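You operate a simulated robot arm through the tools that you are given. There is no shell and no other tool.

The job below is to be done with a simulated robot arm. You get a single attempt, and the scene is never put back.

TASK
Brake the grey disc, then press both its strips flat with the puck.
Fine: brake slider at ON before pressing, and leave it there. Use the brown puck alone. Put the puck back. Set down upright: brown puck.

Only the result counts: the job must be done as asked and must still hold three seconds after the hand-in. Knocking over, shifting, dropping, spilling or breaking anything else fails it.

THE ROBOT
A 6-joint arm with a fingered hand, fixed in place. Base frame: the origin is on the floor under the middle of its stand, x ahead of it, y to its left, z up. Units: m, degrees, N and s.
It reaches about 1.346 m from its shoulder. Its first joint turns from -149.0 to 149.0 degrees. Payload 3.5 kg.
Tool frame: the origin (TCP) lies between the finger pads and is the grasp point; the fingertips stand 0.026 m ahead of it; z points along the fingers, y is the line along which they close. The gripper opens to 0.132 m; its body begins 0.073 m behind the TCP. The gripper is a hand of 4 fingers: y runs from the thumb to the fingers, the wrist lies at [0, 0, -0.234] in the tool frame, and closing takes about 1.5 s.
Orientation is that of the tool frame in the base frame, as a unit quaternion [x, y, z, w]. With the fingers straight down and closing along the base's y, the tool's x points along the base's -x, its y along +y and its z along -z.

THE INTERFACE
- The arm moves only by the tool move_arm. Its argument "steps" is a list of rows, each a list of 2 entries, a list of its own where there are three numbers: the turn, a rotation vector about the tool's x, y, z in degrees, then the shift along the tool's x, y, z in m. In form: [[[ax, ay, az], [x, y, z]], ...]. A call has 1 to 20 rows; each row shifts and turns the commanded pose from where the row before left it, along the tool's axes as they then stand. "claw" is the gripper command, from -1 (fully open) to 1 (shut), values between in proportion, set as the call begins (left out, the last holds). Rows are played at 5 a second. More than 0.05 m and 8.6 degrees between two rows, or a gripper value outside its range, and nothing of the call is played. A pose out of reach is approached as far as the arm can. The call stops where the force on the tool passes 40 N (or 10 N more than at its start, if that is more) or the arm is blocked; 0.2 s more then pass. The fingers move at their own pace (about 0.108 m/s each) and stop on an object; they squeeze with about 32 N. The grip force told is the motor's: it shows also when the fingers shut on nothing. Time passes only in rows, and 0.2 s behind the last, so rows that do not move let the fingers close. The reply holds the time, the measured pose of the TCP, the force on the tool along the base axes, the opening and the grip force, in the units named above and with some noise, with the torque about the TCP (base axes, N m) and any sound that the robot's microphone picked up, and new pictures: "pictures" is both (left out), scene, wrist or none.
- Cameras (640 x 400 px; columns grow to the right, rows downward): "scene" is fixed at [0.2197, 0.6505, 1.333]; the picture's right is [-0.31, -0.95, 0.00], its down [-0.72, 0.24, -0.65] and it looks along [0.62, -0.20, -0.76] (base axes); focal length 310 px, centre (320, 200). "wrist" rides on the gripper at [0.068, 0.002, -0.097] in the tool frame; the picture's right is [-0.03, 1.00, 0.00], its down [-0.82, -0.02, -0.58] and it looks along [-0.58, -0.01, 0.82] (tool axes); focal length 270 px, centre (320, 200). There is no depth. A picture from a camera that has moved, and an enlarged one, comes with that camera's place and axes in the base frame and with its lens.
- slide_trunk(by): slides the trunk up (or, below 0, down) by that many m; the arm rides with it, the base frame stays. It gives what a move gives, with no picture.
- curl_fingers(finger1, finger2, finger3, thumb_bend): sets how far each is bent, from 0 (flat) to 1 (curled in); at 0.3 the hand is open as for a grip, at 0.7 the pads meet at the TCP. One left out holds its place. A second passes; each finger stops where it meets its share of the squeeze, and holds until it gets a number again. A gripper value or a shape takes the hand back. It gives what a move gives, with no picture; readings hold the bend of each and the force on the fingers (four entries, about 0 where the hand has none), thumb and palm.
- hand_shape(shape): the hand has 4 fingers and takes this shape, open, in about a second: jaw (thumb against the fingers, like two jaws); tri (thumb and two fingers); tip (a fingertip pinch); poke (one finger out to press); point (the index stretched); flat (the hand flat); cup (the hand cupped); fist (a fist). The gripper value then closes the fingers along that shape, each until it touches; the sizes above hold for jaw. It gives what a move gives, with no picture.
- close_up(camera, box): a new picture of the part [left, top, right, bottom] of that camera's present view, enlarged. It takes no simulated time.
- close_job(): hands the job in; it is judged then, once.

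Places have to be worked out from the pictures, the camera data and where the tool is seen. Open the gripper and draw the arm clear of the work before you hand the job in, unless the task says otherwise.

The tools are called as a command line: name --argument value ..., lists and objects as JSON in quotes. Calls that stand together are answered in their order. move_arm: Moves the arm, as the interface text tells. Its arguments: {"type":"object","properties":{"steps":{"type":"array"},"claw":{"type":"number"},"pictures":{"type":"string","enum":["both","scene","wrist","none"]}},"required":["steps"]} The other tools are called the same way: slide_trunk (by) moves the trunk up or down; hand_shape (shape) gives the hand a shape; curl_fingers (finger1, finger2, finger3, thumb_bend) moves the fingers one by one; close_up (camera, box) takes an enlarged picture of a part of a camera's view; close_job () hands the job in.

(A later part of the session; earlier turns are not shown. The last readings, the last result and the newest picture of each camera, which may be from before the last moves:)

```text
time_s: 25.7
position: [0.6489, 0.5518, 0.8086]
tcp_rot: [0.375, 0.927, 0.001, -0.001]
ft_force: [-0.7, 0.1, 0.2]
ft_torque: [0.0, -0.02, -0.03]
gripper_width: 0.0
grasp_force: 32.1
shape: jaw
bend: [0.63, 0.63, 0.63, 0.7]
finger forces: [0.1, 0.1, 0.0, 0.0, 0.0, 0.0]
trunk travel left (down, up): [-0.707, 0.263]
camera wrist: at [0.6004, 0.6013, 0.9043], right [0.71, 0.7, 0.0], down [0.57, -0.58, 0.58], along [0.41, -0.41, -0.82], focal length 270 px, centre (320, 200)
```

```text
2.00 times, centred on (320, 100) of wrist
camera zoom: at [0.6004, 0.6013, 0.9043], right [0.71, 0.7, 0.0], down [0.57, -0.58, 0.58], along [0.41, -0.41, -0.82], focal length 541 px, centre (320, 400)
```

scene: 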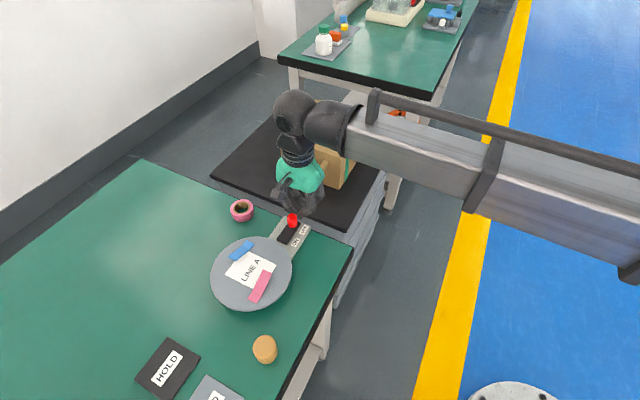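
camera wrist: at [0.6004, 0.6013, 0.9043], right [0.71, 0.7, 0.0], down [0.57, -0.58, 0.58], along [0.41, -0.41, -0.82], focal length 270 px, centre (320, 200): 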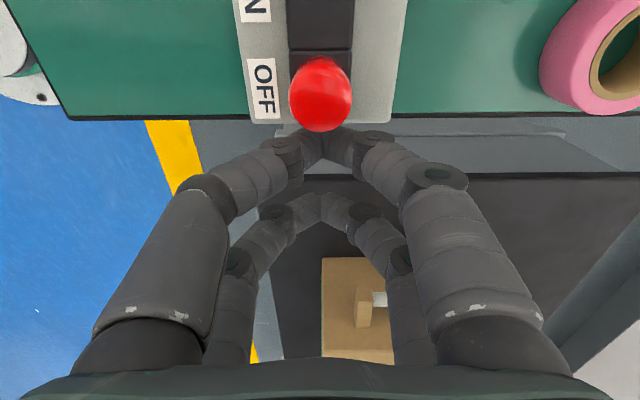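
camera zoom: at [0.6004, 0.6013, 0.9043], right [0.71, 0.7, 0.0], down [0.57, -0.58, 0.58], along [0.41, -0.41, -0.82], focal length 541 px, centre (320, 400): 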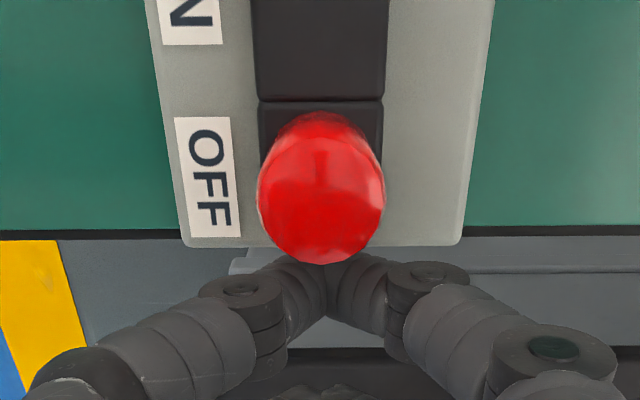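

The groove between the tips is centred right behind the knob and nearly touching. I'm pushing 25 mm in small rows now.

move_arm --steps '[[[0, 0, 0], [0.004, 0, 0]], [[0, 0, 0], [0.004, 0, 0]], [[0, 0, 0], [0.004, 0, 0]], [[0, 0, 0], [0.004, 0, 0]], [[0, 0, 0], [0.004, 0, 0]], [[0, 0, 0], [0.005, 0, 0]]]'

close_up --camera "scene" --box '[250, 170, 340, 250]'

close_up --camera "wrist" --box '[160, 0, 480, 200]'

```text
time_s: 27.1
position: [0.6323, 0.5697, 0.8073]
tcp_rot: [0.374, 0.928, 0.0, -0.001]
ft_force: [0.3, -0.3, 0.0]
ft_torque: [-0.04, -0.03, -0.01]
gripper_width: 0.0
grasp_force: 32.0
shape: jaw
bend: [0.63, 0.63, 0.63, 0.7]
finger forces: [0.0, 0.0, 0.1, 0.1, 0.0, 0.0]
trunk travel left (down, up): [-0.707, 0.263]
camera wrist: at [0.5826, 0.6193, 0.9043], right [0.71, 0.7, 0.0], down [0.57, -0.58, 0.58], along [0.4, -0.41, -0.82], focal length 270 px, centre (320, 200)
```

scene: 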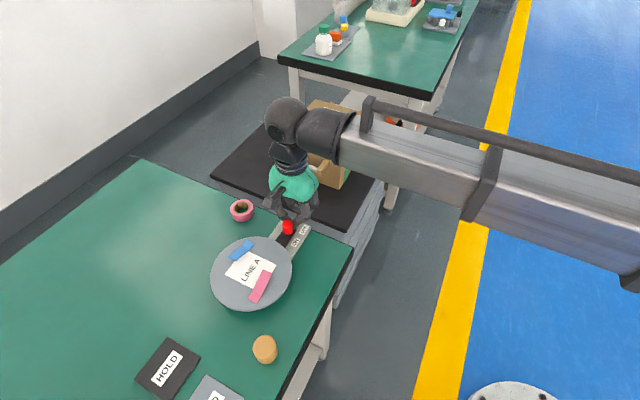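
wrist: 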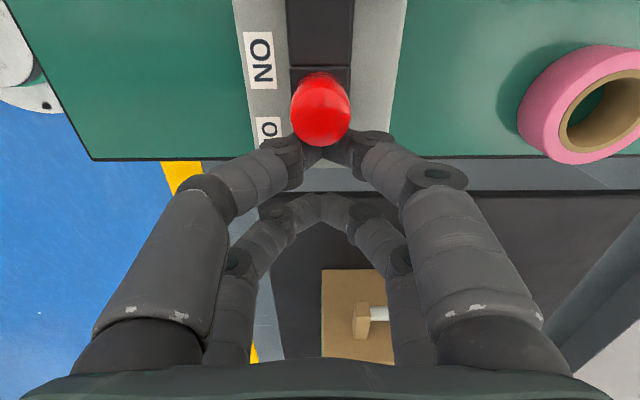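

```text
5.00 times, centred on (295, 210) of scene
camera zoom: at [0.2197, 0.6505, 1.333], right [-0.31, -0.95, 0.0], down [-0.72, 0.24, -0.65], along [0.62, -0.2, -0.76], focal length 1549 px, centre (445, 150)
```

zoom: 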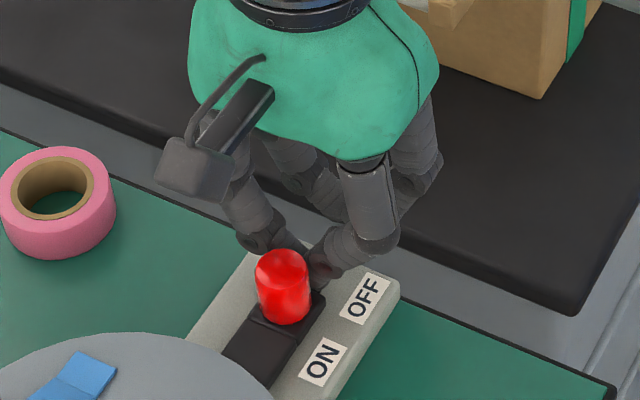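

```text
2.00 times, centred on (320, 100) of wrist
camera zoom: at [0.5826, 0.6193, 0.9043], right [0.71, 0.7, 0.0], down [0.57, -0.58, 0.58], along [0.4, -0.41, -0.82], focal length 541 px, centre (320, 400)
```

zoom: 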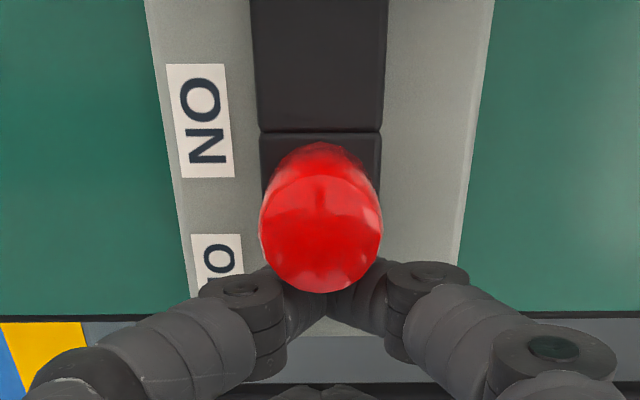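

The knob is sliding with almost no force and sits just past halfway, not yet level with the ON label. I'm pushing another 10 mm and checking.

move_arm --steps '[[[0, 0, 0], [0.0025, 0, 0]], [[0, 0, 0], [0.0025, 0, 0]], [[0, 0, 0], [0.0025, 0, 0]], [[0, 0, 0], [0.0025, 0, 0]]]'

close_up --camera "scene" --box '[250, 180, 340, 260]'

close_up --camera "wrist" --box '[160, 0, 480, 200]'

```text
time_s: 28.1
position: [0.6257, 0.5754, 0.8093]
tcp_rot: [0.376, 0.927, 0.0, 0.001]
ft_force: [14.2, -13.3, 1.5]
ft_torque: [-0.28, -0.32, -0.17]
gripper_width: 0.0
grasp_force: 32.3
shape: jaw
bend: [0.63, 0.63, 0.63, 0.7]
finger forces: [0.1, 0.0, 0.0, 0.1, 0.0, 0.1]
trunk travel left (down, up): [-0.707, 0.263]
camera wrist: at [0.5775, 0.6247, 0.9041], right [0.71, 0.7, 0.0], down [0.57, -0.58, 0.58], along [0.41, -0.41, -0.81], focal length 270 px, centre (320, 200)
```

scene: 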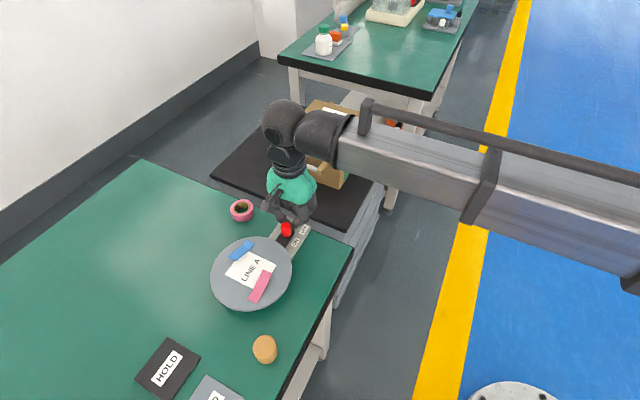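
wrist: 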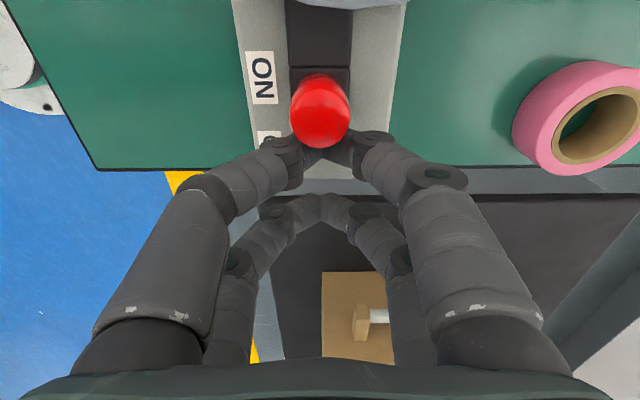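

```text
5.00 times, centred on (295, 220) of scene
camera zoom: at [0.2197, 0.6505, 1.333], right [-0.31, -0.95, 0.0], down [-0.72, 0.24, -0.65], along [0.62, -0.2, -0.76], focal length 1549 px, centre (445, 100)
```

zoom: 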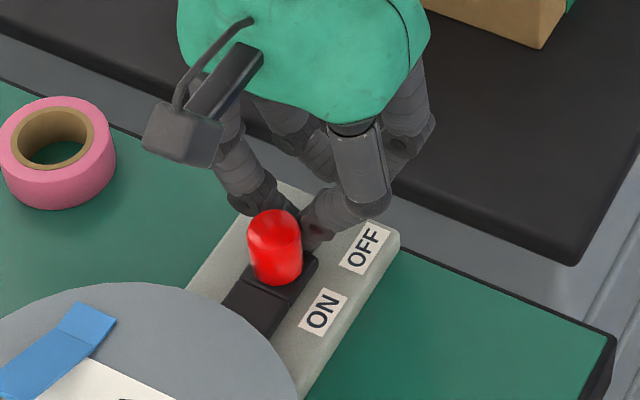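

```text
2.00 times, centred on (320, 100) of wrist
camera zoom: at [0.5775, 0.6247, 0.9041], right [0.71, 0.7, 0.0], down [0.57, -0.58, 0.58], along [0.41, -0.41, -0.81], focal length 541 px, centre (320, 400)
```

zoom: 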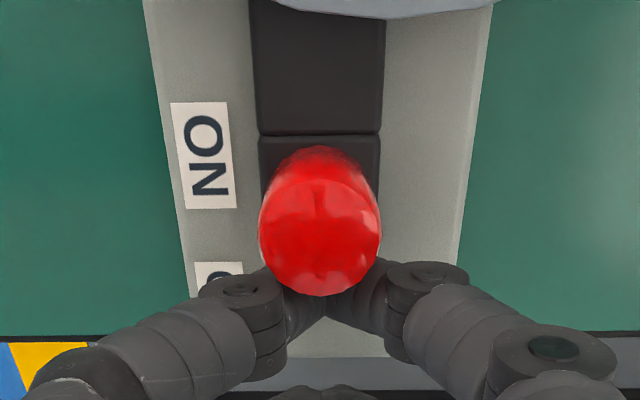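

The push force rose to about 20 N with the knob stopped as far inside the ON label as it started inside the OFF label, which looks like the end stop. I'll press 1 mm further to see whether it's a hard stop or just stiff.

move_arm --steps '[[[0, 0, 0], [0.0005, 0, 0]], [[0, 0, 0], [0.0005, 0, 0]]]' --pictures "none"

close_up --camera "scene" --box '[250, 180, 340, 260]'

close_up --camera "wrist" --box '[160, 0, 480, 200]'

```text
time_s: 28.7
position: [0.6256, 0.5753, 0.8083]
tcp_rot: [0.376, 0.927, 0.0, 0.003]
ft_force: [24.7, -18.9, 5.8]
ft_torque: [-0.38, -0.55, -0.35]
gripper_width: 0.0
grasp_force: 31.6
shape: jaw
bend: [0.63, 0.63, 0.63, 0.7]
finger forces: [0.1, 0.0, 0.0, 0.0, 0.0, 0.0]
trunk travel left (down, up): [-0.707, 0.263]
```

```text
5.00 times, centred on (295, 220) of scene
camera zoom: at [0.2197, 0.6505, 1.333], right [-0.31, -0.95, 0.0], down [-0.72, 0.24, -0.65], along [0.62, -0.2, -0.76], focal length 1549 px, centre (445, 100)
```

zoom: 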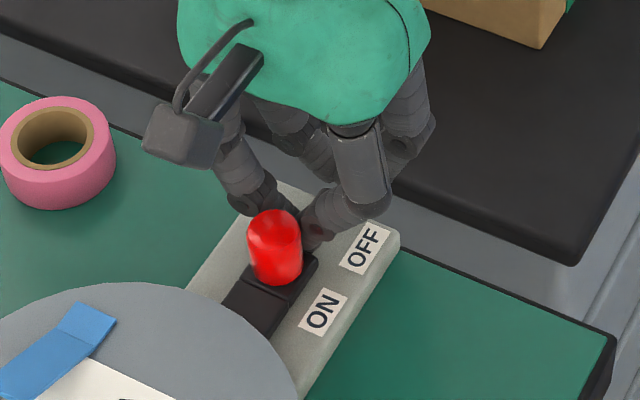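

```text
2.00 times, centred on (320, 100) of wrist
camera zoom: at [0.5769, 0.6247, 0.904], right [0.71, 0.7, 0.0], down [0.57, -0.58, 0.58], along [0.41, -0.42, -0.81], focal length 541 px, centre (320, 400)
```

zoom: 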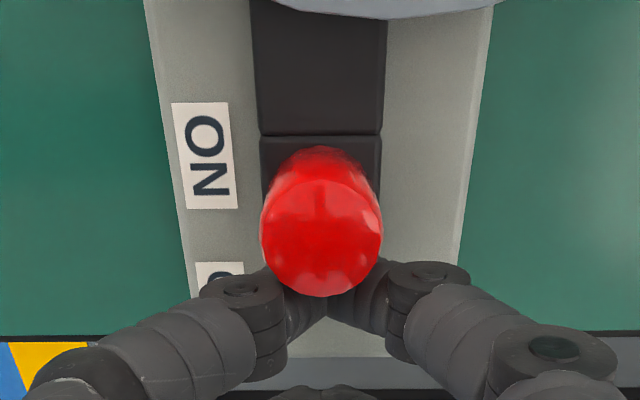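

The force climbed to 31 N with no motion, so the knob is against its end stop at ON. I'm backing off along the slot and will confirm that the knob stays.

move_arm --steps '[[[0, 0, 0], [-0.005, 0, 0]], [[0, 0, 0], [-0.01, 0, 0]], [[0, 0, 0], [-0.01, 0, 0]], [[0, 0, 0], [-0.01, 0, 0]], [[0, 0, 0], [-0.01, 0, 0]], [[0, 0, 0], [0, 0, 0]]]'

close_up --camera "scene" --box '[250, 180, 340, 260]'

close_up --camera "wrist" --box '[160, 0, 480, 200]'

```text
time_s: 30.1
position: [0.6546, 0.5476, 0.8075]
tcp_rot: [0.375, 0.927, 0.001, -0.001]
ft_force: [0.1, -0.2, -0.4]
ft_torque: [0.04, -0.01, -0.03]
gripper_width: 0.0
grasp_force: 31.5
shape: jaw
bend: [0.63, 0.63, 0.63, 0.7]
finger forces: [0.1, 0.0, 0.0, 0.0, 0.0, 0.1]
trunk travel left (down, up): [-0.707, 0.263]
camera wrist: at [0.6064, 0.5962, 0.9043], right [0.71, 0.7, 0.0], down [0.57, -0.58, 0.58], along [0.41, -0.41, -0.82], focal length 270 px, centre (320, 200)
```

scene: 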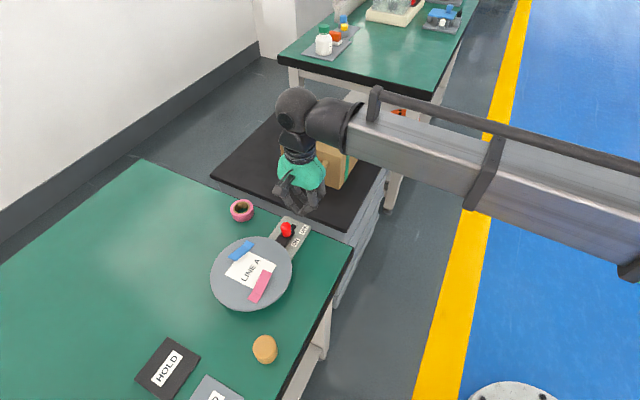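
wrist: 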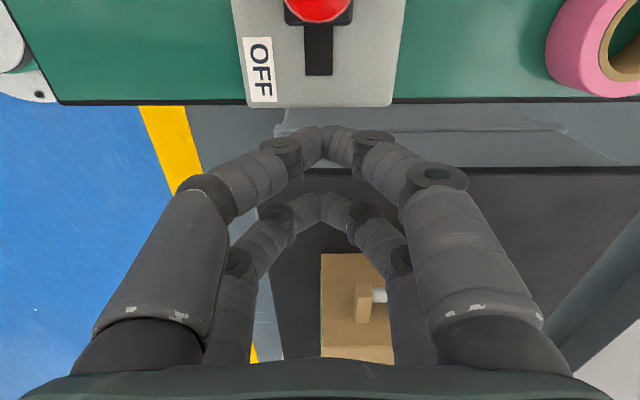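

```text
5.00 times, centred on (295, 220) of scene
camera zoom: at [0.2197, 0.6505, 1.333], right [-0.31, -0.95, 0.0], down [-0.72, 0.24, -0.65], along [0.62, -0.2, -0.76], focal length 1549 px, centre (445, 100)
```

zoom: 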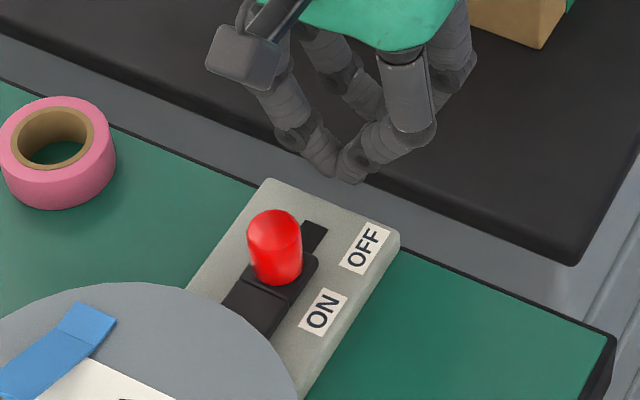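

```text
2.00 times, centred on (320, 100) of wrist
camera zoom: at [0.6064, 0.5962, 0.9043], right [0.71, 0.7, 0.0], down [0.57, -0.58, 0.58], along [0.41, -0.41, -0.82], focal length 541 px, centre (320, 400)
```

zoom: 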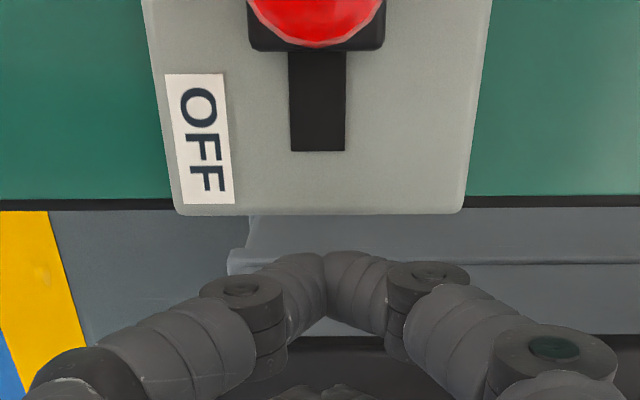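

The slider now sits at ON with the empty slot visible behind it, and nothing else moved. I'm raising the trunk 0.20 m to travel clear toward the disc and puck.

slide_trunk --by 0.2

```text
time_s: 32.3
position: [0.6558, 0.5471, 1.0079]
tcp_rot: [0.375, 0.927, 0.001, 0.0]
ft_force: [0.0, 0.7, -1.1]
ft_torque: [-0.03, -0.01, -0.03]
gripper_width: 0.0
grasp_force: 32.1
shape: jaw
bend: [0.63, 0.63, 0.63, 0.7]
finger forces: [0.0, 0.0, 0.1, 0.1, 0.0, 0.0]
trunk travel left (down, up): [-0.907, 0.063]
```

I'm moving along tool x over the disc at z≈1.0 with the hand opening, so the wrist camera can look straight at the disc and strips.

move_arm --steps '[[[0, 0, 0], [0.044, 0.0015, 0]], [[0, 0, 0], [0.044, 0.0015, 0]], [[0, 0, 0], [0.044, 0.0015, 0]], [[0, 0, 0], [0.044, 0.0015, 0]], [[0, 0, 0], [0.044, 0.0015, 0]], [[0, 0, 0], [0.044, 0.0015, 0]], [[0, 0, 0], [0.044, 0.0015, 0]], [[0, 0, 0], [0.044, 0.0015, 0]], [[0, 0, 0], [0, 0, 0]]]' --claw -1

close_up --camera "wrist" --box '[220, 100, 420, 250]'

```text
time_s: 34.3
position: [0.4088, 0.8023, 1.0062]
tcp_rot: [0.374, 0.927, 0.0, 0.0]
ft_force: [0.0, 0.2, -0.1]
ft_torque: [0.03, -0.02, -0.02]
gripper_width: 0.132
grasp_force: 0.3
shape: jaw
bend: [0.3, 0.3, 0.3, 0.3]
finger forces: [0.0, 0.0, 0.1, 0.1, 0.0, 0.1]
trunk travel left (down, up): [-0.907, 0.063]
camera wrist: at [0.3609, 0.8508, 1.1042], right [0.71, 0.7, 0.0], down [0.57, -0.58, 0.58], along [0.41, -0.41, -0.82], focal length 270 px, centre (320, 200)
```

scene: 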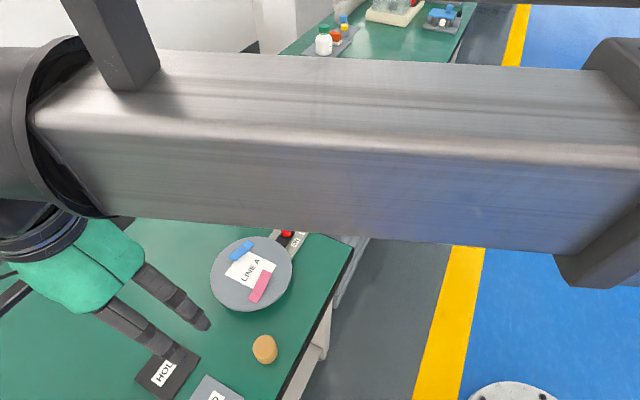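
wrist: 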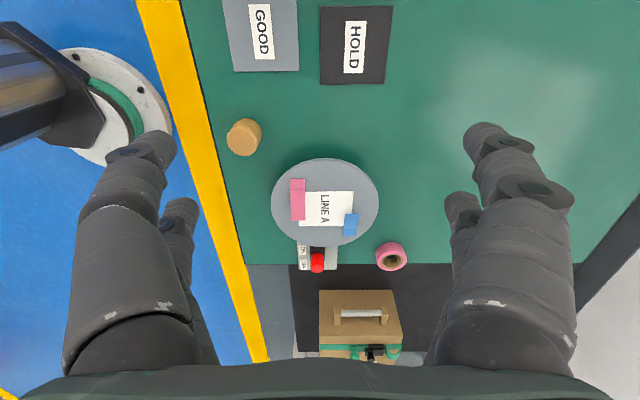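

```text
2.67 times, centred on (320, 175) of wrist
camera zoom: at [0.3609, 0.8508, 1.1042], right [0.71, 0.7, 0.0], down [0.57, -0.58, 0.58], along [0.41, -0.41, -0.82], focal length 721 px, centre (320, 267)
```

zoom: 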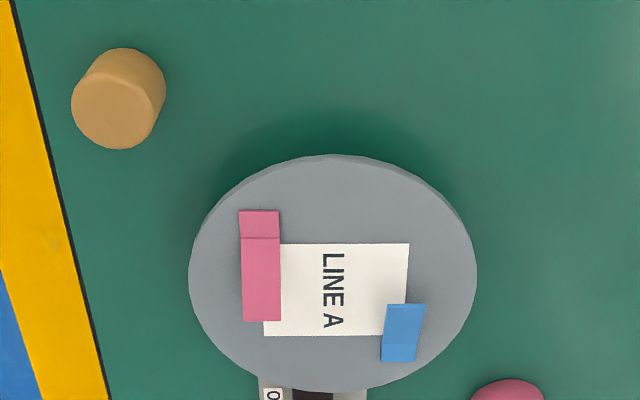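

The strips are clear from here, the pink one on the left and the blue one lower right, each with a crease. I'll move 7 cm back toward the disc, then lower the trunk for a closer look.

move_arm --steps '[[[0, 0, 0], [-0.035, 0, 0]], [[0, 0, 0], [-0.035, 0, 0]], [[0, 0, 0], [0, 0, 0]]]' --pictures "none"

slide_trunk --by -0.1

close_up --camera "wrist" --box '[200, 80, 440, 260]'

close_up --camera "wrist" --box '[0, 0, 640, 400]'

```text
time_s: 35.1
position: [0.4585, 0.7521, 1.0075]
tcp_rot: [0.375, 0.927, 0.0, 0.0]
ft_force: [0.5, 0.8, 0.0]
ft_torque: [0.01, 0.0, -0.02]
gripper_width: 0.1319
grasp_force: 0.1
shape: jaw
bend: [0.3, 0.3, 0.3, 0.3]
finger forces: [0.1, 0.0, 0.0, 0.1, 0.1, 0.0]
trunk travel left (down, up): [-0.907, 0.063]
```

```text
time_s: 36.4
position: [0.4583, 0.7514, 0.9085]
tcp_rot: [0.375, 0.927, 0.0, 0.0]
ft_force: [0.0, -0.7, 0.2]
ft_torque: [-0.01, 0.03, 0.02]
gripper_width: 0.132
grasp_force: 0.0
shape: jaw
bend: [0.3, 0.3, 0.3, 0.3]
finger forces: [0.1, 0.1, 0.0, 0.0, 0.0, 0.0]
trunk travel left (down, up): [-0.807, 0.163]
```

```text
2.22 times, centred on (320, 170) of wrist
camera zoom: at [0.4103, 0.8001, 1.0044], right [0.71, 0.7, 0.0], down [0.57, -0.58, 0.58], along [0.41, -0.41, -0.82], focal length 601 px, centre (320, 267)
```

zoom: 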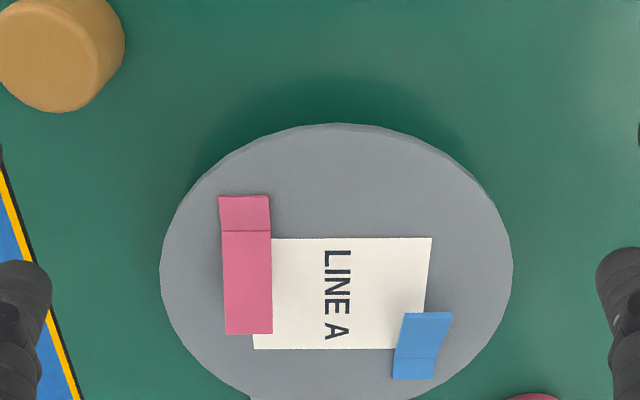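

```text
1.00 times, centred on (320, 200) of wrist (not enlarged: the box is as wide or as high as the picture)
camera zoom: at [0.4103, 0.8001, 1.0044], right [0.71, 0.7, 0.0], down [0.57, -0.58, 0.58], along [0.41, -0.41, -0.82], focal length 270 px, centre (320, 200)
```

zoom: 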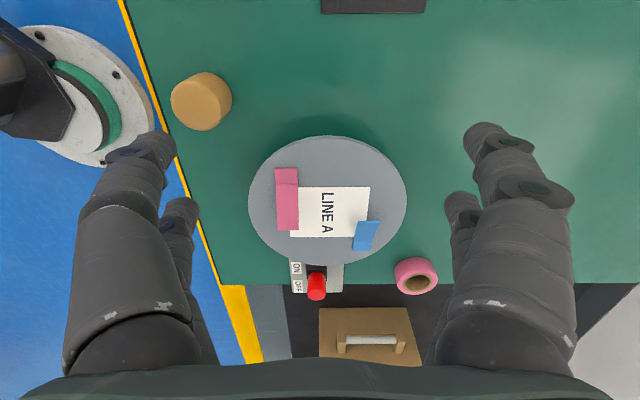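

I'm zooming in on the two strips to see which part of each is lifted.

close_up --camera "wrist" --box '[262, 155, 322, 245]'

close_up --camera "wrist" --box '[335, 205, 405, 265]'

close_up --camera "scene" --box '[205, 230, 300, 315]'

```text
4.44 times, centred on (292, 200) of wrist
camera zoom: at [0.4103, 0.8001, 1.0044], right [0.71, 0.7, 0.0], down [0.57, -0.58, 0.58], along [0.41, -0.41, -0.82], focal length 1201 px, centre (444, 200)
```

zoom: 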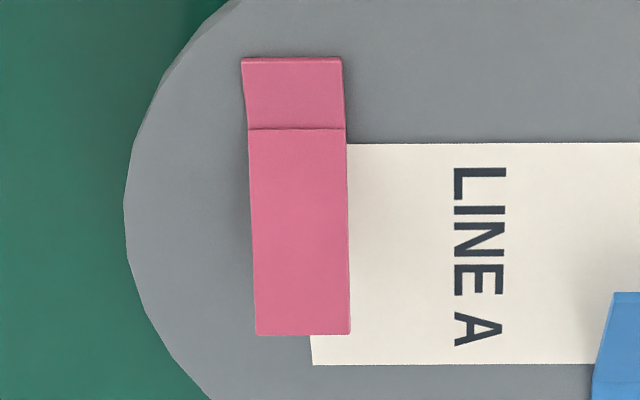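

```text
6.67 times, centred on (370, 235) of wrist
camera zoom: at [0.4103, 0.8001, 1.0044], right [0.71, 0.7, 0.0], down [0.57, -0.58, 0.58], along [0.41, -0.41, -0.82], focal length 1802 px, centre (-13, -33)
```

zoom: 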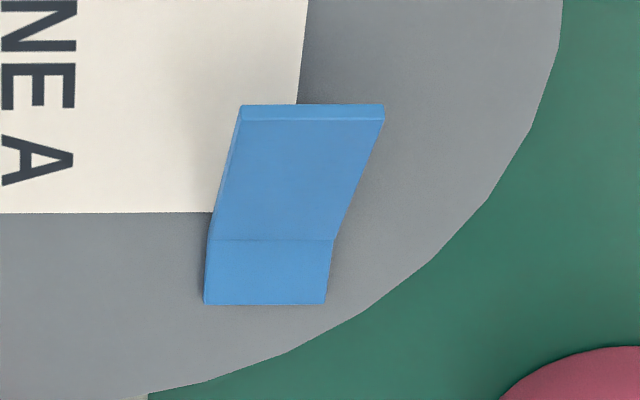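

```text
4.71 times, centred on (252, 272) of scene
camera zoom: at [0.2197, 0.6505, 1.333], right [-0.31, -0.95, 0.0], down [-0.72, 0.24, -0.65], along [0.62, -0.2, -0.76], focal length 1458 px, centre (638, -141)
```

zoom: 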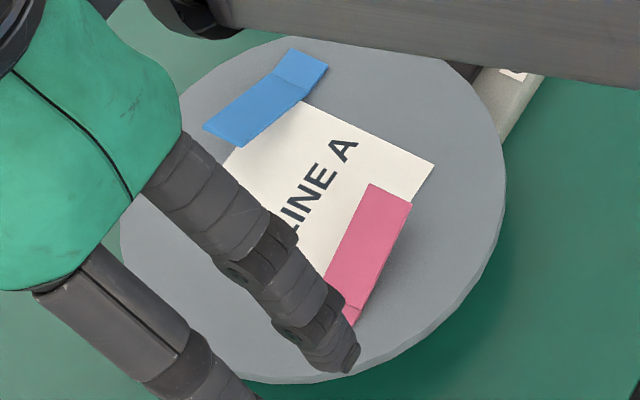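

Each strip has a short stuck-down base and a longer flap lifted about 20 mm at its free end, both along the slot direction. Blue runs from crease (0.588, 0.687) to about (0.555, 0.72), pink from crease (0.482, 0.685) to about (0.512, 0.656), with the disc top near z=0.79. I'm moving above the puck next to refine its position.

move_arm --steps '[[[0, 0, 0], [0.002, -0.048, 0]], [[0, 0, 0], [0.002, -0.047, 0]], [[0, 0, 0], [0, 0, 0]]]'

close_up --camera "wrist" --box '[240, 80, 400, 200]'

```text
time_s: 37.2
position: [0.387, 0.6866, 0.9083]
tcp_rot: [0.375, 0.927, 0.0, 0.0]
ft_force: [0.5, 0.1, 0.6]
ft_torque: [0.01, -0.01, 0.0]
gripper_width: 0.1318
grasp_force: 0.0
shape: jaw
bend: [0.3, 0.3, 0.3, 0.3]
finger forces: [0.0, 0.1, 0.1, 0.0, 0.0, 0.0]
trunk travel left (down, up): [-0.807, 0.163]
camera wrist: at [0.3392, 0.7356, 1.0045], right [0.71, 0.7, 0.0], down [0.57, -0.58, 0.58], along [0.41, -0.41, -0.82], focal length 270 px, centre (320, 200)
```

scene: 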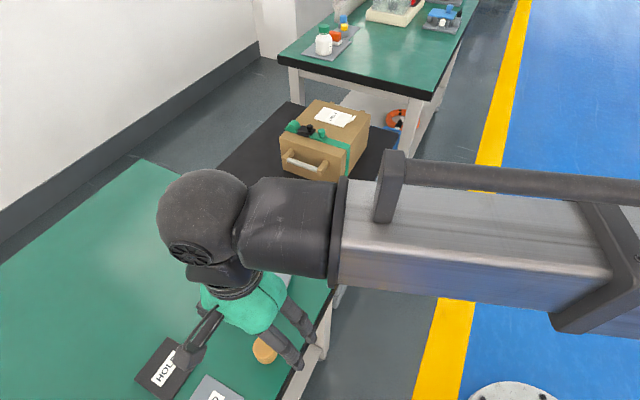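
wrist: 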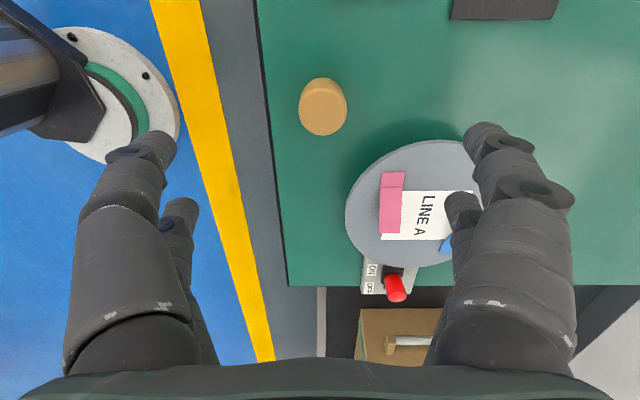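

```text
3.33 times, centred on (320, 140) of wrist
camera zoom: at [0.3392, 0.7356, 1.0045], right [0.71, 0.7, 0.0], down [0.57, -0.58, 0.58], along [0.41, -0.41, -0.82], focal length 901 px, centre (320, 400)
```

zoom: 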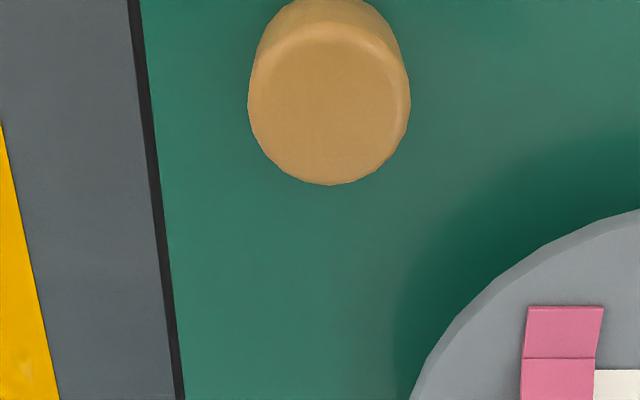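

The puck centre refines to (0.391, 0.688), about 41 mm across. I'm correcting the offset of a few millimetres and setting the opening to 66 mm.

move_arm --steps '[[[0, 0, 0], [-0.0017, 0.0036, 0]], [[0, 0, 0], [0, 0, 0]], [[0, 0, 0], [0, 0, 0]], [[0, 0, 0], [0, 0, 0]]]' --claw 0 --pictures "none"

slide_trunk --by -0.08

close_up --camera "wrist" --box '[0, 0, 640, 400]'

close_up --camera "wrist" --box '[240, 80, 400, 200]'

close_up --camera "scene" --box '[200, 300, 320, 400]'

```text
time_s: 38.2
position: [0.3927, 0.6877, 0.9076]
tcp_rot: [0.374, 0.927, 0.0, 0.0]
ft_force: [0.1, 0.2, 1.3]
ft_torque: [-0.02, -0.01, 0.05]
gripper_width: 0.0663
grasp_force: 0.1
shape: jaw
bend: [0.73, 0.73, 0.73, 0.7]
finger forces: [0.0, 0.0, 0.0, 0.0, 0.0, 0.0]
trunk travel left (down, up): [-0.807, 0.163]
```

```text
time_s: 39.4
position: [0.3919, 0.6879, 0.8283]
tcp_rot: [0.375, 0.927, -0.001, 0.0]
ft_force: [-0.4, -1.0, -0.1]
ft_torque: [-0.02, -0.02, -0.02]
gripper_width: 0.0666
grasp_force: 0.0
shape: jaw
bend: [0.73, 0.73, 0.73, 0.7]
finger forces: [0.0, 0.0, 0.0, 0.0, 0.1, 0.1]
trunk travel left (down, up): [-0.727, 0.243]
```

```text
1.00 times, centred on (320, 200) of wrist (not enlarged: the box is as wide or as high as the picture)
camera zoom: at [0.3438, 0.7363, 0.9244], right [0.71, 0.7, 0.0], down [0.57, -0.58, 0.58], along [0.41, -0.41, -0.82], focal length 270 px, centre (320, 200)
```

zoom: 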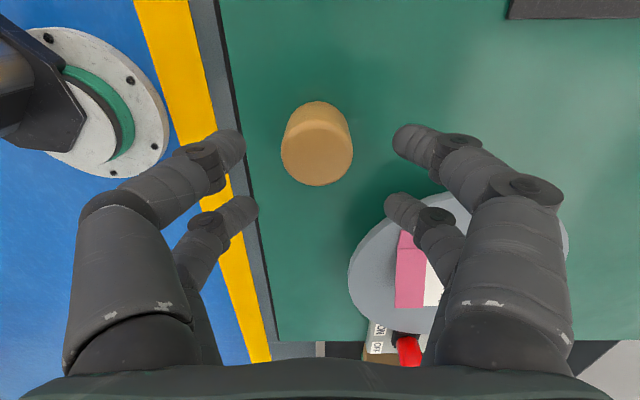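

```text
3.33 times, centred on (320, 140) of wrist
camera zoom: at [0.3438, 0.7363, 0.9244], right [0.71, 0.7, 0.0], down [0.57, -0.58, 0.58], along [0.41, -0.41, -0.82], focal length 901 px, centre (320, 400)
```

zoom: 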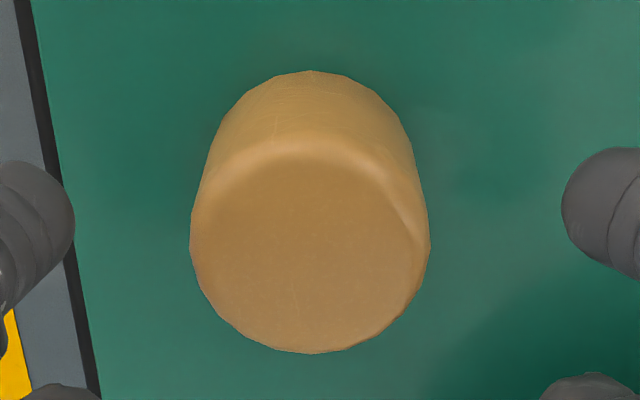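

```text
4.00 times, centred on (260, 350) of scene
camera zoom: at [0.2197, 0.6505, 1.333], right [-0.31, -0.95, 0.0], down [-0.72, 0.24, -0.65], along [0.62, -0.2, -0.76], focal length 1239 px, centre (560, -400)
```

zoom: 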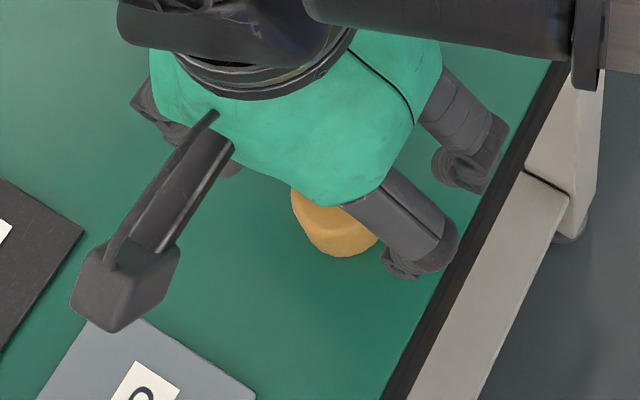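

The puck is centred between the digits to within a millimetre, and its top works out nearer z=0.785, so it's about 40 mm high. I'm lowering the trunk 46 mm to put the tips around its sides, about 10 mm above the table.

slide_trunk --by -0.046

close_up --camera "wrist" --box '[160, 80, 480, 280]'

close_up --camera "scene" --box '[200, 300, 320, 400]'

```text
time_s: 40.2
position: [0.3909, 0.6869, 0.787]
tcp_rot: [0.375, 0.927, 0.0, 0.0]
ft_force: [-0.6, -0.1, 20.3]
ft_torque: [0.08, -0.21, -0.03]
gripper_width: 0.0666
grasp_force: 0.1
shape: jaw
bend: [0.73, 0.73, 0.74, 0.7]
finger forces: [6.1, 6.1, 7.0, 0.0, 0.6, 0.0]
trunk travel left (down, up): [-0.684, 0.286]
stopped: the force on the tool passed its limit at 47 N (the readings are from after the stop); the commanded pose is now the measured one
```

```text
2.00 times, centred on (320, 180) of wrist
camera zoom: at [0.3434, 0.7358, 0.8825], right [0.71, 0.7, 0.0], down [0.57, -0.58, 0.58], along [0.41, -0.41, -0.82], focal length 541 px, centre (320, 240)
```

zoom: 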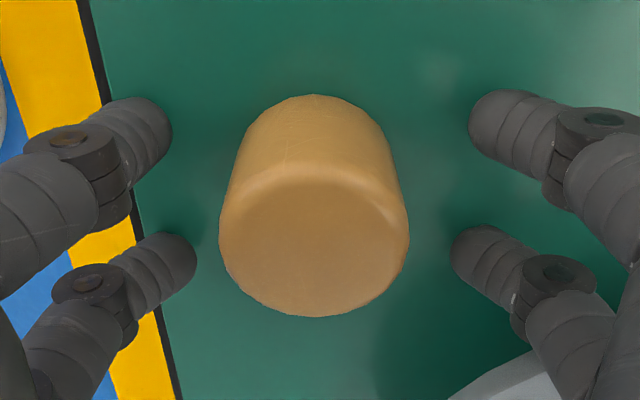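

```text
4.00 times, centred on (260, 350) of scene
camera zoom: at [0.2197, 0.6505, 1.333], right [-0.31, -0.95, 0.0], down [-0.72, 0.24, -0.65], along [0.62, -0.2, -0.76], focal length 1239 px, centre (560, -400)
```

zoom: 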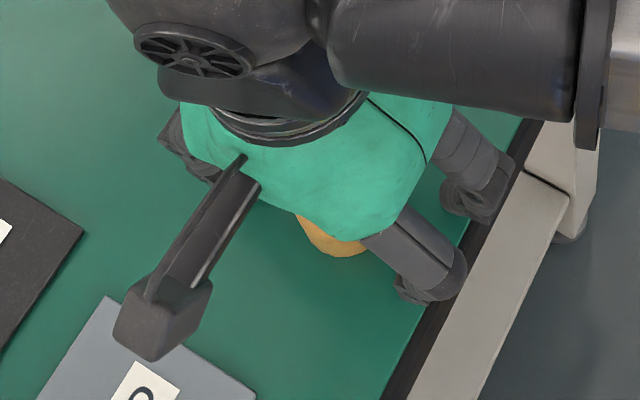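

The digit tips touched the table at TCP z=0.787 and the trunk stopped by itself. That puts the table at z≈0.761, and re-triangulating from wrist views only gives puck top ≈0.7945 and disc top ≈0.793. I'm raising 8 mm to unload, with tips about 8 mm above the table.

slide_trunk --by 0.008

close_up --camera "wrist" --box '[160, 80, 480, 280]'

```text
time_s: 40.7
position: [0.3929, 0.689, 0.7937]
tcp_rot: [0.375, 0.927, 0.001, 0.0]
ft_force: [-0.6, -0.4, 0.8]
ft_torque: [0.01, -0.02, 0.01]
gripper_width: 0.0662
grasp_force: 0.1
shape: jaw
bend: [0.73, 0.73, 0.73, 0.7]
finger forces: [0.1, 0.0, 0.0, 0.0, 0.0, 0.0]
trunk travel left (down, up): [-0.692, 0.278]
```

```text
2.00 times, centred on (320, 180) of wrist
camera zoom: at [0.344, 0.7367, 0.8892], right [0.71, 0.7, 0.0], down [0.57, -0.58, 0.58], along [0.41, -0.41, -0.82], focal length 541 px, centre (320, 240)
```

zoom: 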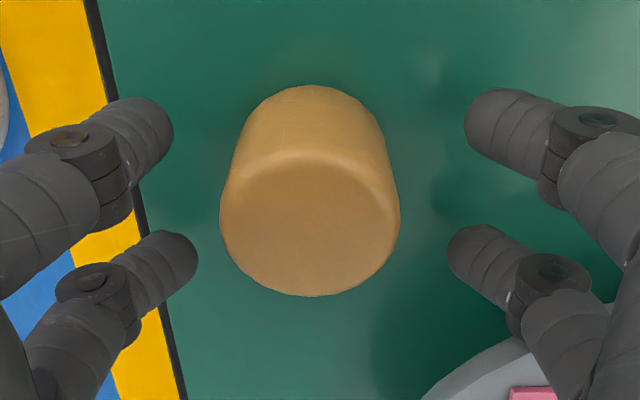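

The puck sits 3 mm toward tool +x, so I'll shift by that amount and close on it.

move_arm --steps '[[[0, 0, 0], [0.003, -0.001, 0]], [[0, 0, 0], [0, 0, 0]]]' --pictures "none"

move_arm --steps '[[[0, 0, 0], [0, 0, 0]], [[0, 0, 0], [0, 0, 0]], [[0, 0, 0], [0, 0, 0]], [[0, 0, 0], [0, 0, 0]], [[0, 0, 0], [0, 0, 0]], [[0, 0, 0], [0, 0, 0]], [[0, 0, 0], [0, 0, 0]], [[0, 0, 0], [0, 0, 0]]]' --claw 1

close_up --camera "wrist" --box '[160, 80, 480, 280]'

```text
time_s: 41.3
position: [0.3894, 0.6901, 0.7935]
tcp_rot: [0.375, 0.927, 0.0, 0.0]
ft_force: [0.0, 0.3, 0.6]
ft_torque: [0.01, 0.01, 0.04]
gripper_width: 0.0664
grasp_force: 0.1
shape: jaw
bend: [0.73, 0.73, 0.73, 0.7]
finger forces: [0.0, 0.0, 0.0, 0.0, 0.1, 0.0]
trunk travel left (down, up): [-0.692, 0.278]
```

```text
time_s: 43.1
position: [0.3907, 0.6888, 0.7931]
tcp_rot: [0.375, 0.927, 0.0, 0.0]
ft_force: [1.0, 0.4, -1.1]
ft_torque: [-0.01, 0.0, 0.02]
gripper_width: 0.0154
grasp_force: 31.9
shape: jaw
bend: [0.73, 0.72, 0.73, 0.7]
finger forces: [32.9, 0.0, 0.0, 0.0, 34.1, 0.0]
trunk travel left (down, up): [-0.692, 0.278]
camera wrist: at [0.3412, 0.7386, 0.8893], right [0.71, 0.7, 0.0], down [0.57, -0.58, 0.58], along [0.41, -0.41, -0.82], focal length 270 px, centre (320, 200)
```

scene: 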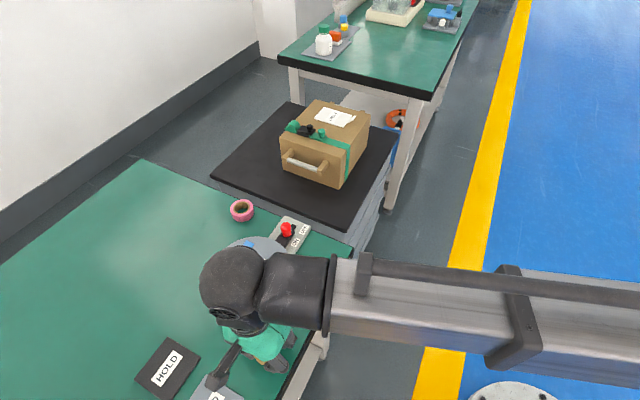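
wrist: 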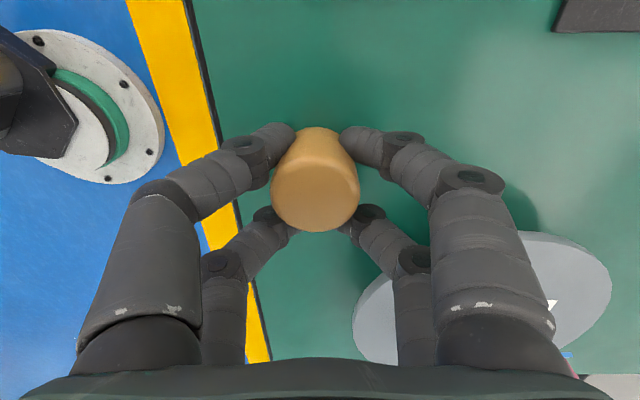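

```text
2.00 times, centred on (320, 180) of wrist
camera zoom: at [0.3412, 0.7386, 0.8893], right [0.71, 0.7, 0.0], down [0.57, -0.58, 0.58], along [0.41, -0.41, -0.82], focal length 541 px, centre (320, 240)
```

zoom: 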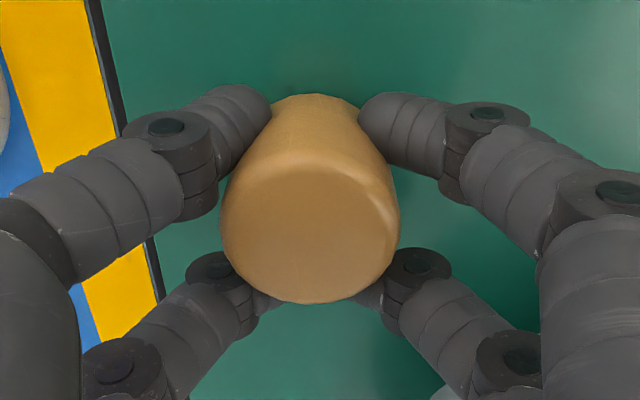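

Only the near pair of digits (finger1 and thumb) is loaded, on a chord of the puck, which isn't a secure cage. I'll open slightly, shift 2 mm along +x so all four digits can share the puck, and close again.

move_arm --steps '[[[0, 0, 0], [0, 0, 0]], [[0, 0, 0], [0, 0, 0]], [[0, 0, 0], [0, 0, 0]], [[0, 0, 0], [0, 0, 0]]]' --claw 0.4

close_up --camera "wrist" --box '[240, 110, 400, 220]'

```text
time_s: 44.1
position: [0.3896, 0.6893, 0.7922]
tcp_rot: [0.375, 0.927, 0.001, 0.0]
ft_force: [1.3, 0.0, 1.3]
ft_torque: [0.02, 0.0, -0.01]
gripper_width: 0.0395
grasp_force: 0.1
shape: jaw
bend: [0.74, 0.74, 0.75, 0.7]
finger forces: [0.0, 0.1, 11.5, 0.1, 10.4, 0.0]
trunk travel left (down, up): [-0.692, 0.278]
camera wrist: at [0.3412, 0.7385, 0.8893], right [0.71, 0.7, 0.0], down [0.57, -0.58, 0.58], along [0.41, -0.41, -0.82], focal length 270 px, centre (320, 200)
```

scene: 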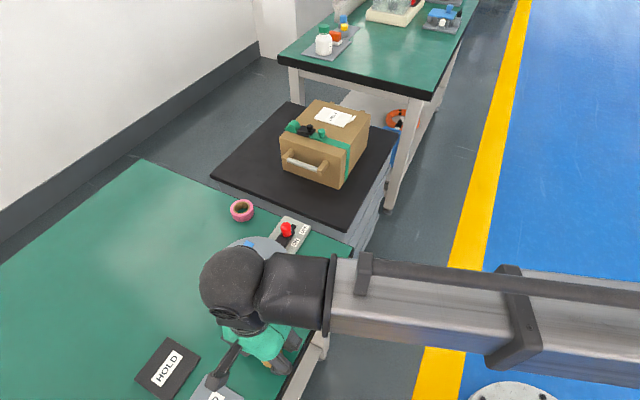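
wrist: 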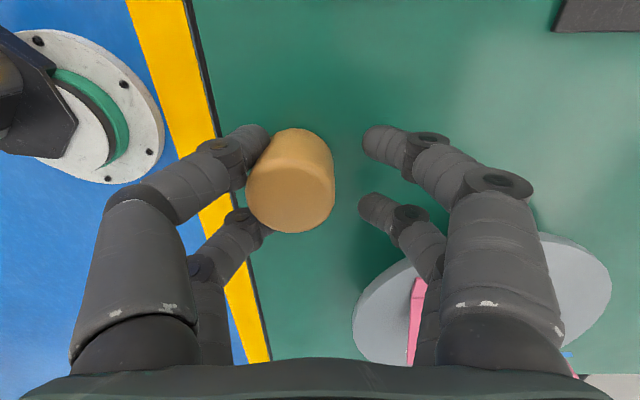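

```text
3.64 times, centred on (320, 165) of wrist
camera zoom: at [0.3412, 0.7385, 0.8893], right [0.71, 0.7, 0.0], down [0.57, -0.58, 0.58], along [0.41, -0.41, -0.82], focal length 983 px, centre (320, 327)
```

zoom: 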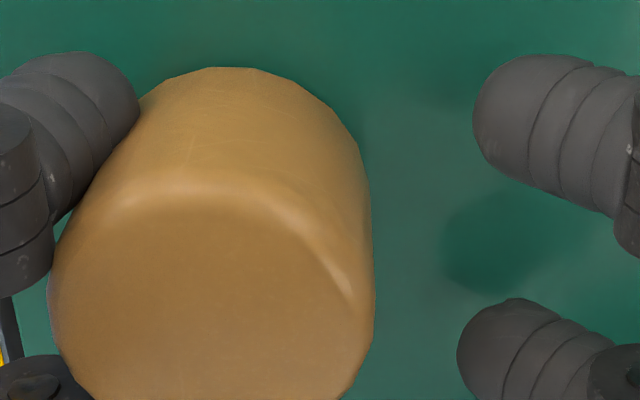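

Opening dragged the puck about 10 mm with the left pair (thumb and finger3); it's wedged between those two digits, so friction is high. I'll close again from here, which should carry it back to the middle and engage all four digits.

move_arm --steps '[[[0, 0, 0], [0, 0, 0]], [[0, 0, 0], [0, 0, 0]], [[0, 0, 0], [0, 0, 0]], [[0, 0, 0], [0, 0, 0]], [[0, 0, 0], [0, 0, 0]], [[0, 0, 0], [0, 0, 0]]]' --claw 1 --pictures "wrist"

close_up --camera "wrist" --box '[240, 110, 400, 240]'

close_up --camera "scene" --box '[200, 310, 320, 400]'

```text
time_s: 45.5
position: [0.3887, 0.6902, 0.7929]
tcp_rot: [0.375, 0.927, 0.0, 0.0]
ft_force: [0.2, 0.6, 0.6]
ft_torque: [0.01, 0.0, 0.01]
gripper_width: 0.021
grasp_force: 32.2
shape: jaw
bend: [0.7, 0.65, 0.74, 0.7]
finger forces: [32.4, 0.0, 0.0, 0.1, 30.2, 0.0]
trunk travel left (down, up): [-0.692, 0.278]
camera wrist: at [0.3412, 0.7386, 0.8893], right [0.71, 0.7, 0.0], down [0.57, -0.58, 0.58], along [0.41, -0.41, -0.82], focal length 270 px, centre (320, 200)
```

wrist: 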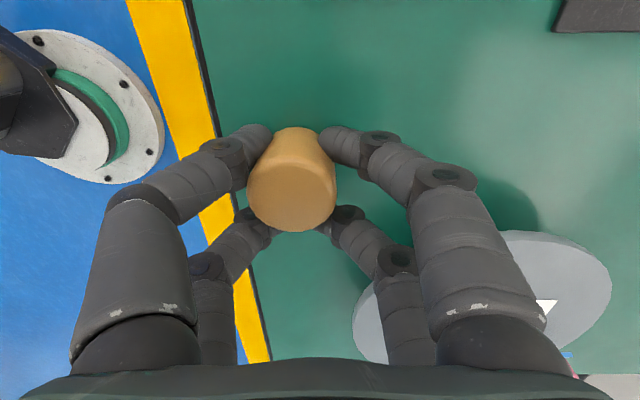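

```text
3.08 times, centred on (320, 175) of wrist
camera zoom: at [0.3412, 0.7386, 0.8893], right [0.71, 0.7, 0.0], down [0.57, -0.58, 0.58], along [0.41, -0.41, -0.82], focal length 832 px, centre (320, 277)
```

zoom: 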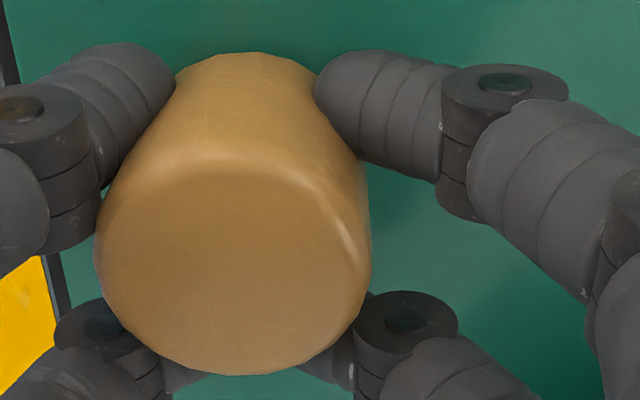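

```text
4.44 times, centred on (260, 355) of scene
camera zoom: at [0.2197, 0.6505, 1.333], right [-0.31, -0.95, 0.0], down [-0.72, 0.24, -0.65], along [0.62, -0.2, -0.76], focal length 1377 px, centre (587, -489)
```

zoom: 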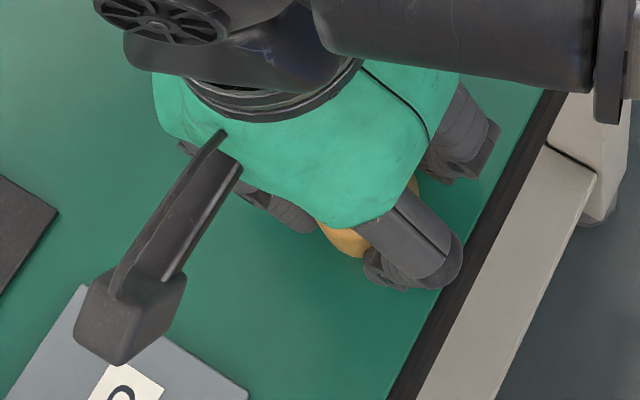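

Only finger1 and thumb (the near pair) carry load again, pinching a chord with the far pair just missing the puck. A pinch across the diameter by that near pair would be better. First I'll slide the gripped puck back across the table by 23 mm along tool +y, so reopening doesn't leave it near the edge.

move_arm --steps '[[[0, 0, 0], [0, 0.004, 0]], [[0, 0, 0], [0, 0.004, 0]], [[0, 0, 0], [0, 0.004, 0]], [[0, 0, 0], [0, 0.004, 0]], [[0, 0, 0], [0, 0.004, 0]], [[0, 0, 0], [0, 0.003, 0]], [[0, 0, 0], [0, 0, 0]]]' --pictures "wrist"

```text
time_s: 47.1
position: [0.4051, 0.7053, 0.7927]
tcp_rot: [0.375, 0.927, 0.0, -0.001]
ft_force: [0.1, -0.5, -0.3]
ft_torque: [-0.02, 0.01, 0.01]
gripper_width: 0.0208
grasp_force: 31.8
shape: jaw
bend: [0.7, 0.65, 0.74, 0.7]
finger forces: [32.5, 0.0, 0.0, 0.0, 30.2, 0.1]
trunk travel left (down, up): [-0.692, 0.278]
camera wrist: at [0.3574, 0.7543, 0.8892], right [0.71, 0.7, 0.0], down [0.57, -0.58, 0.58], along [0.41, -0.41, -0.82], focal length 270 px, centre (320, 200)
```

wrist: 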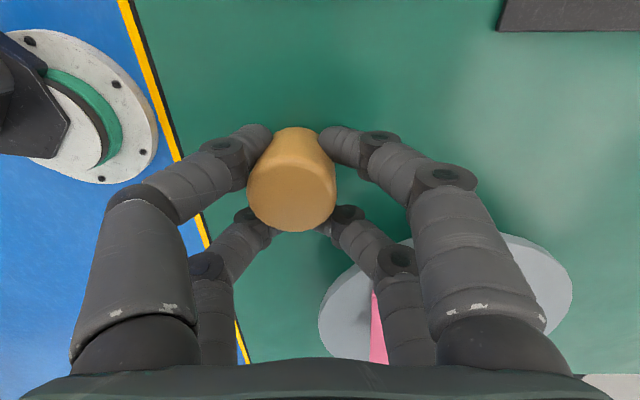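

The puck slid along with the hand and nothing else changed. I'll release it by opening only the right-hand digits (finger1 and finger2) so it isn't dragged by the left pair.

curl_fingers --finger1 0.3 --finger2 0.3

close_up --camera "wrist" --box '[0, 0, 640, 400]'

```text
time_s: 48.1
position: [0.4054, 0.705, 0.794]
tcp_rot: [0.375, 0.927, 0.001, 0.0]
ft_force: [-0.1, -0.2, 0.8]
ft_torque: [0.01, -0.02, 0.0]
gripper_width: 0.0532
grasp_force: 1.1
shape: fingers
bend: [0.3, 0.3, 0.84, 0.81]
finger forces: [0.0, 0.0, 0.6, 0.0, 0.6, 0.0]
trunk travel left (down, up): [-0.692, 0.278]
```

```text
1.00 times, centred on (320, 200) of wrist (not enlarged: the box is as wide or as high as the picture)
camera zoom: at [0.3573, 0.7542, 0.8893], right [0.71, 0.7, 0.0], down [0.57, -0.58, 0.58], along [0.41, -0.41, -0.82], focal length 270 px, centre (320, 200)
```

zoom: 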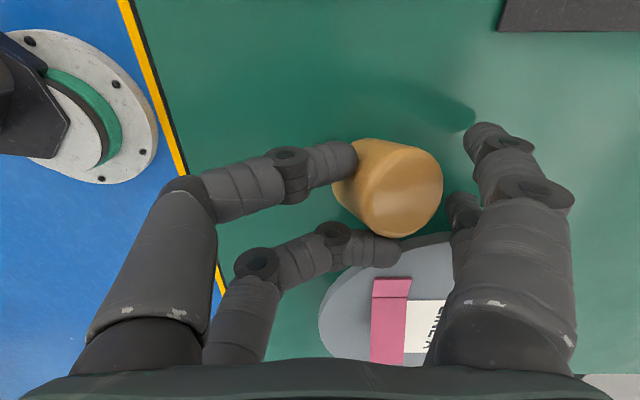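

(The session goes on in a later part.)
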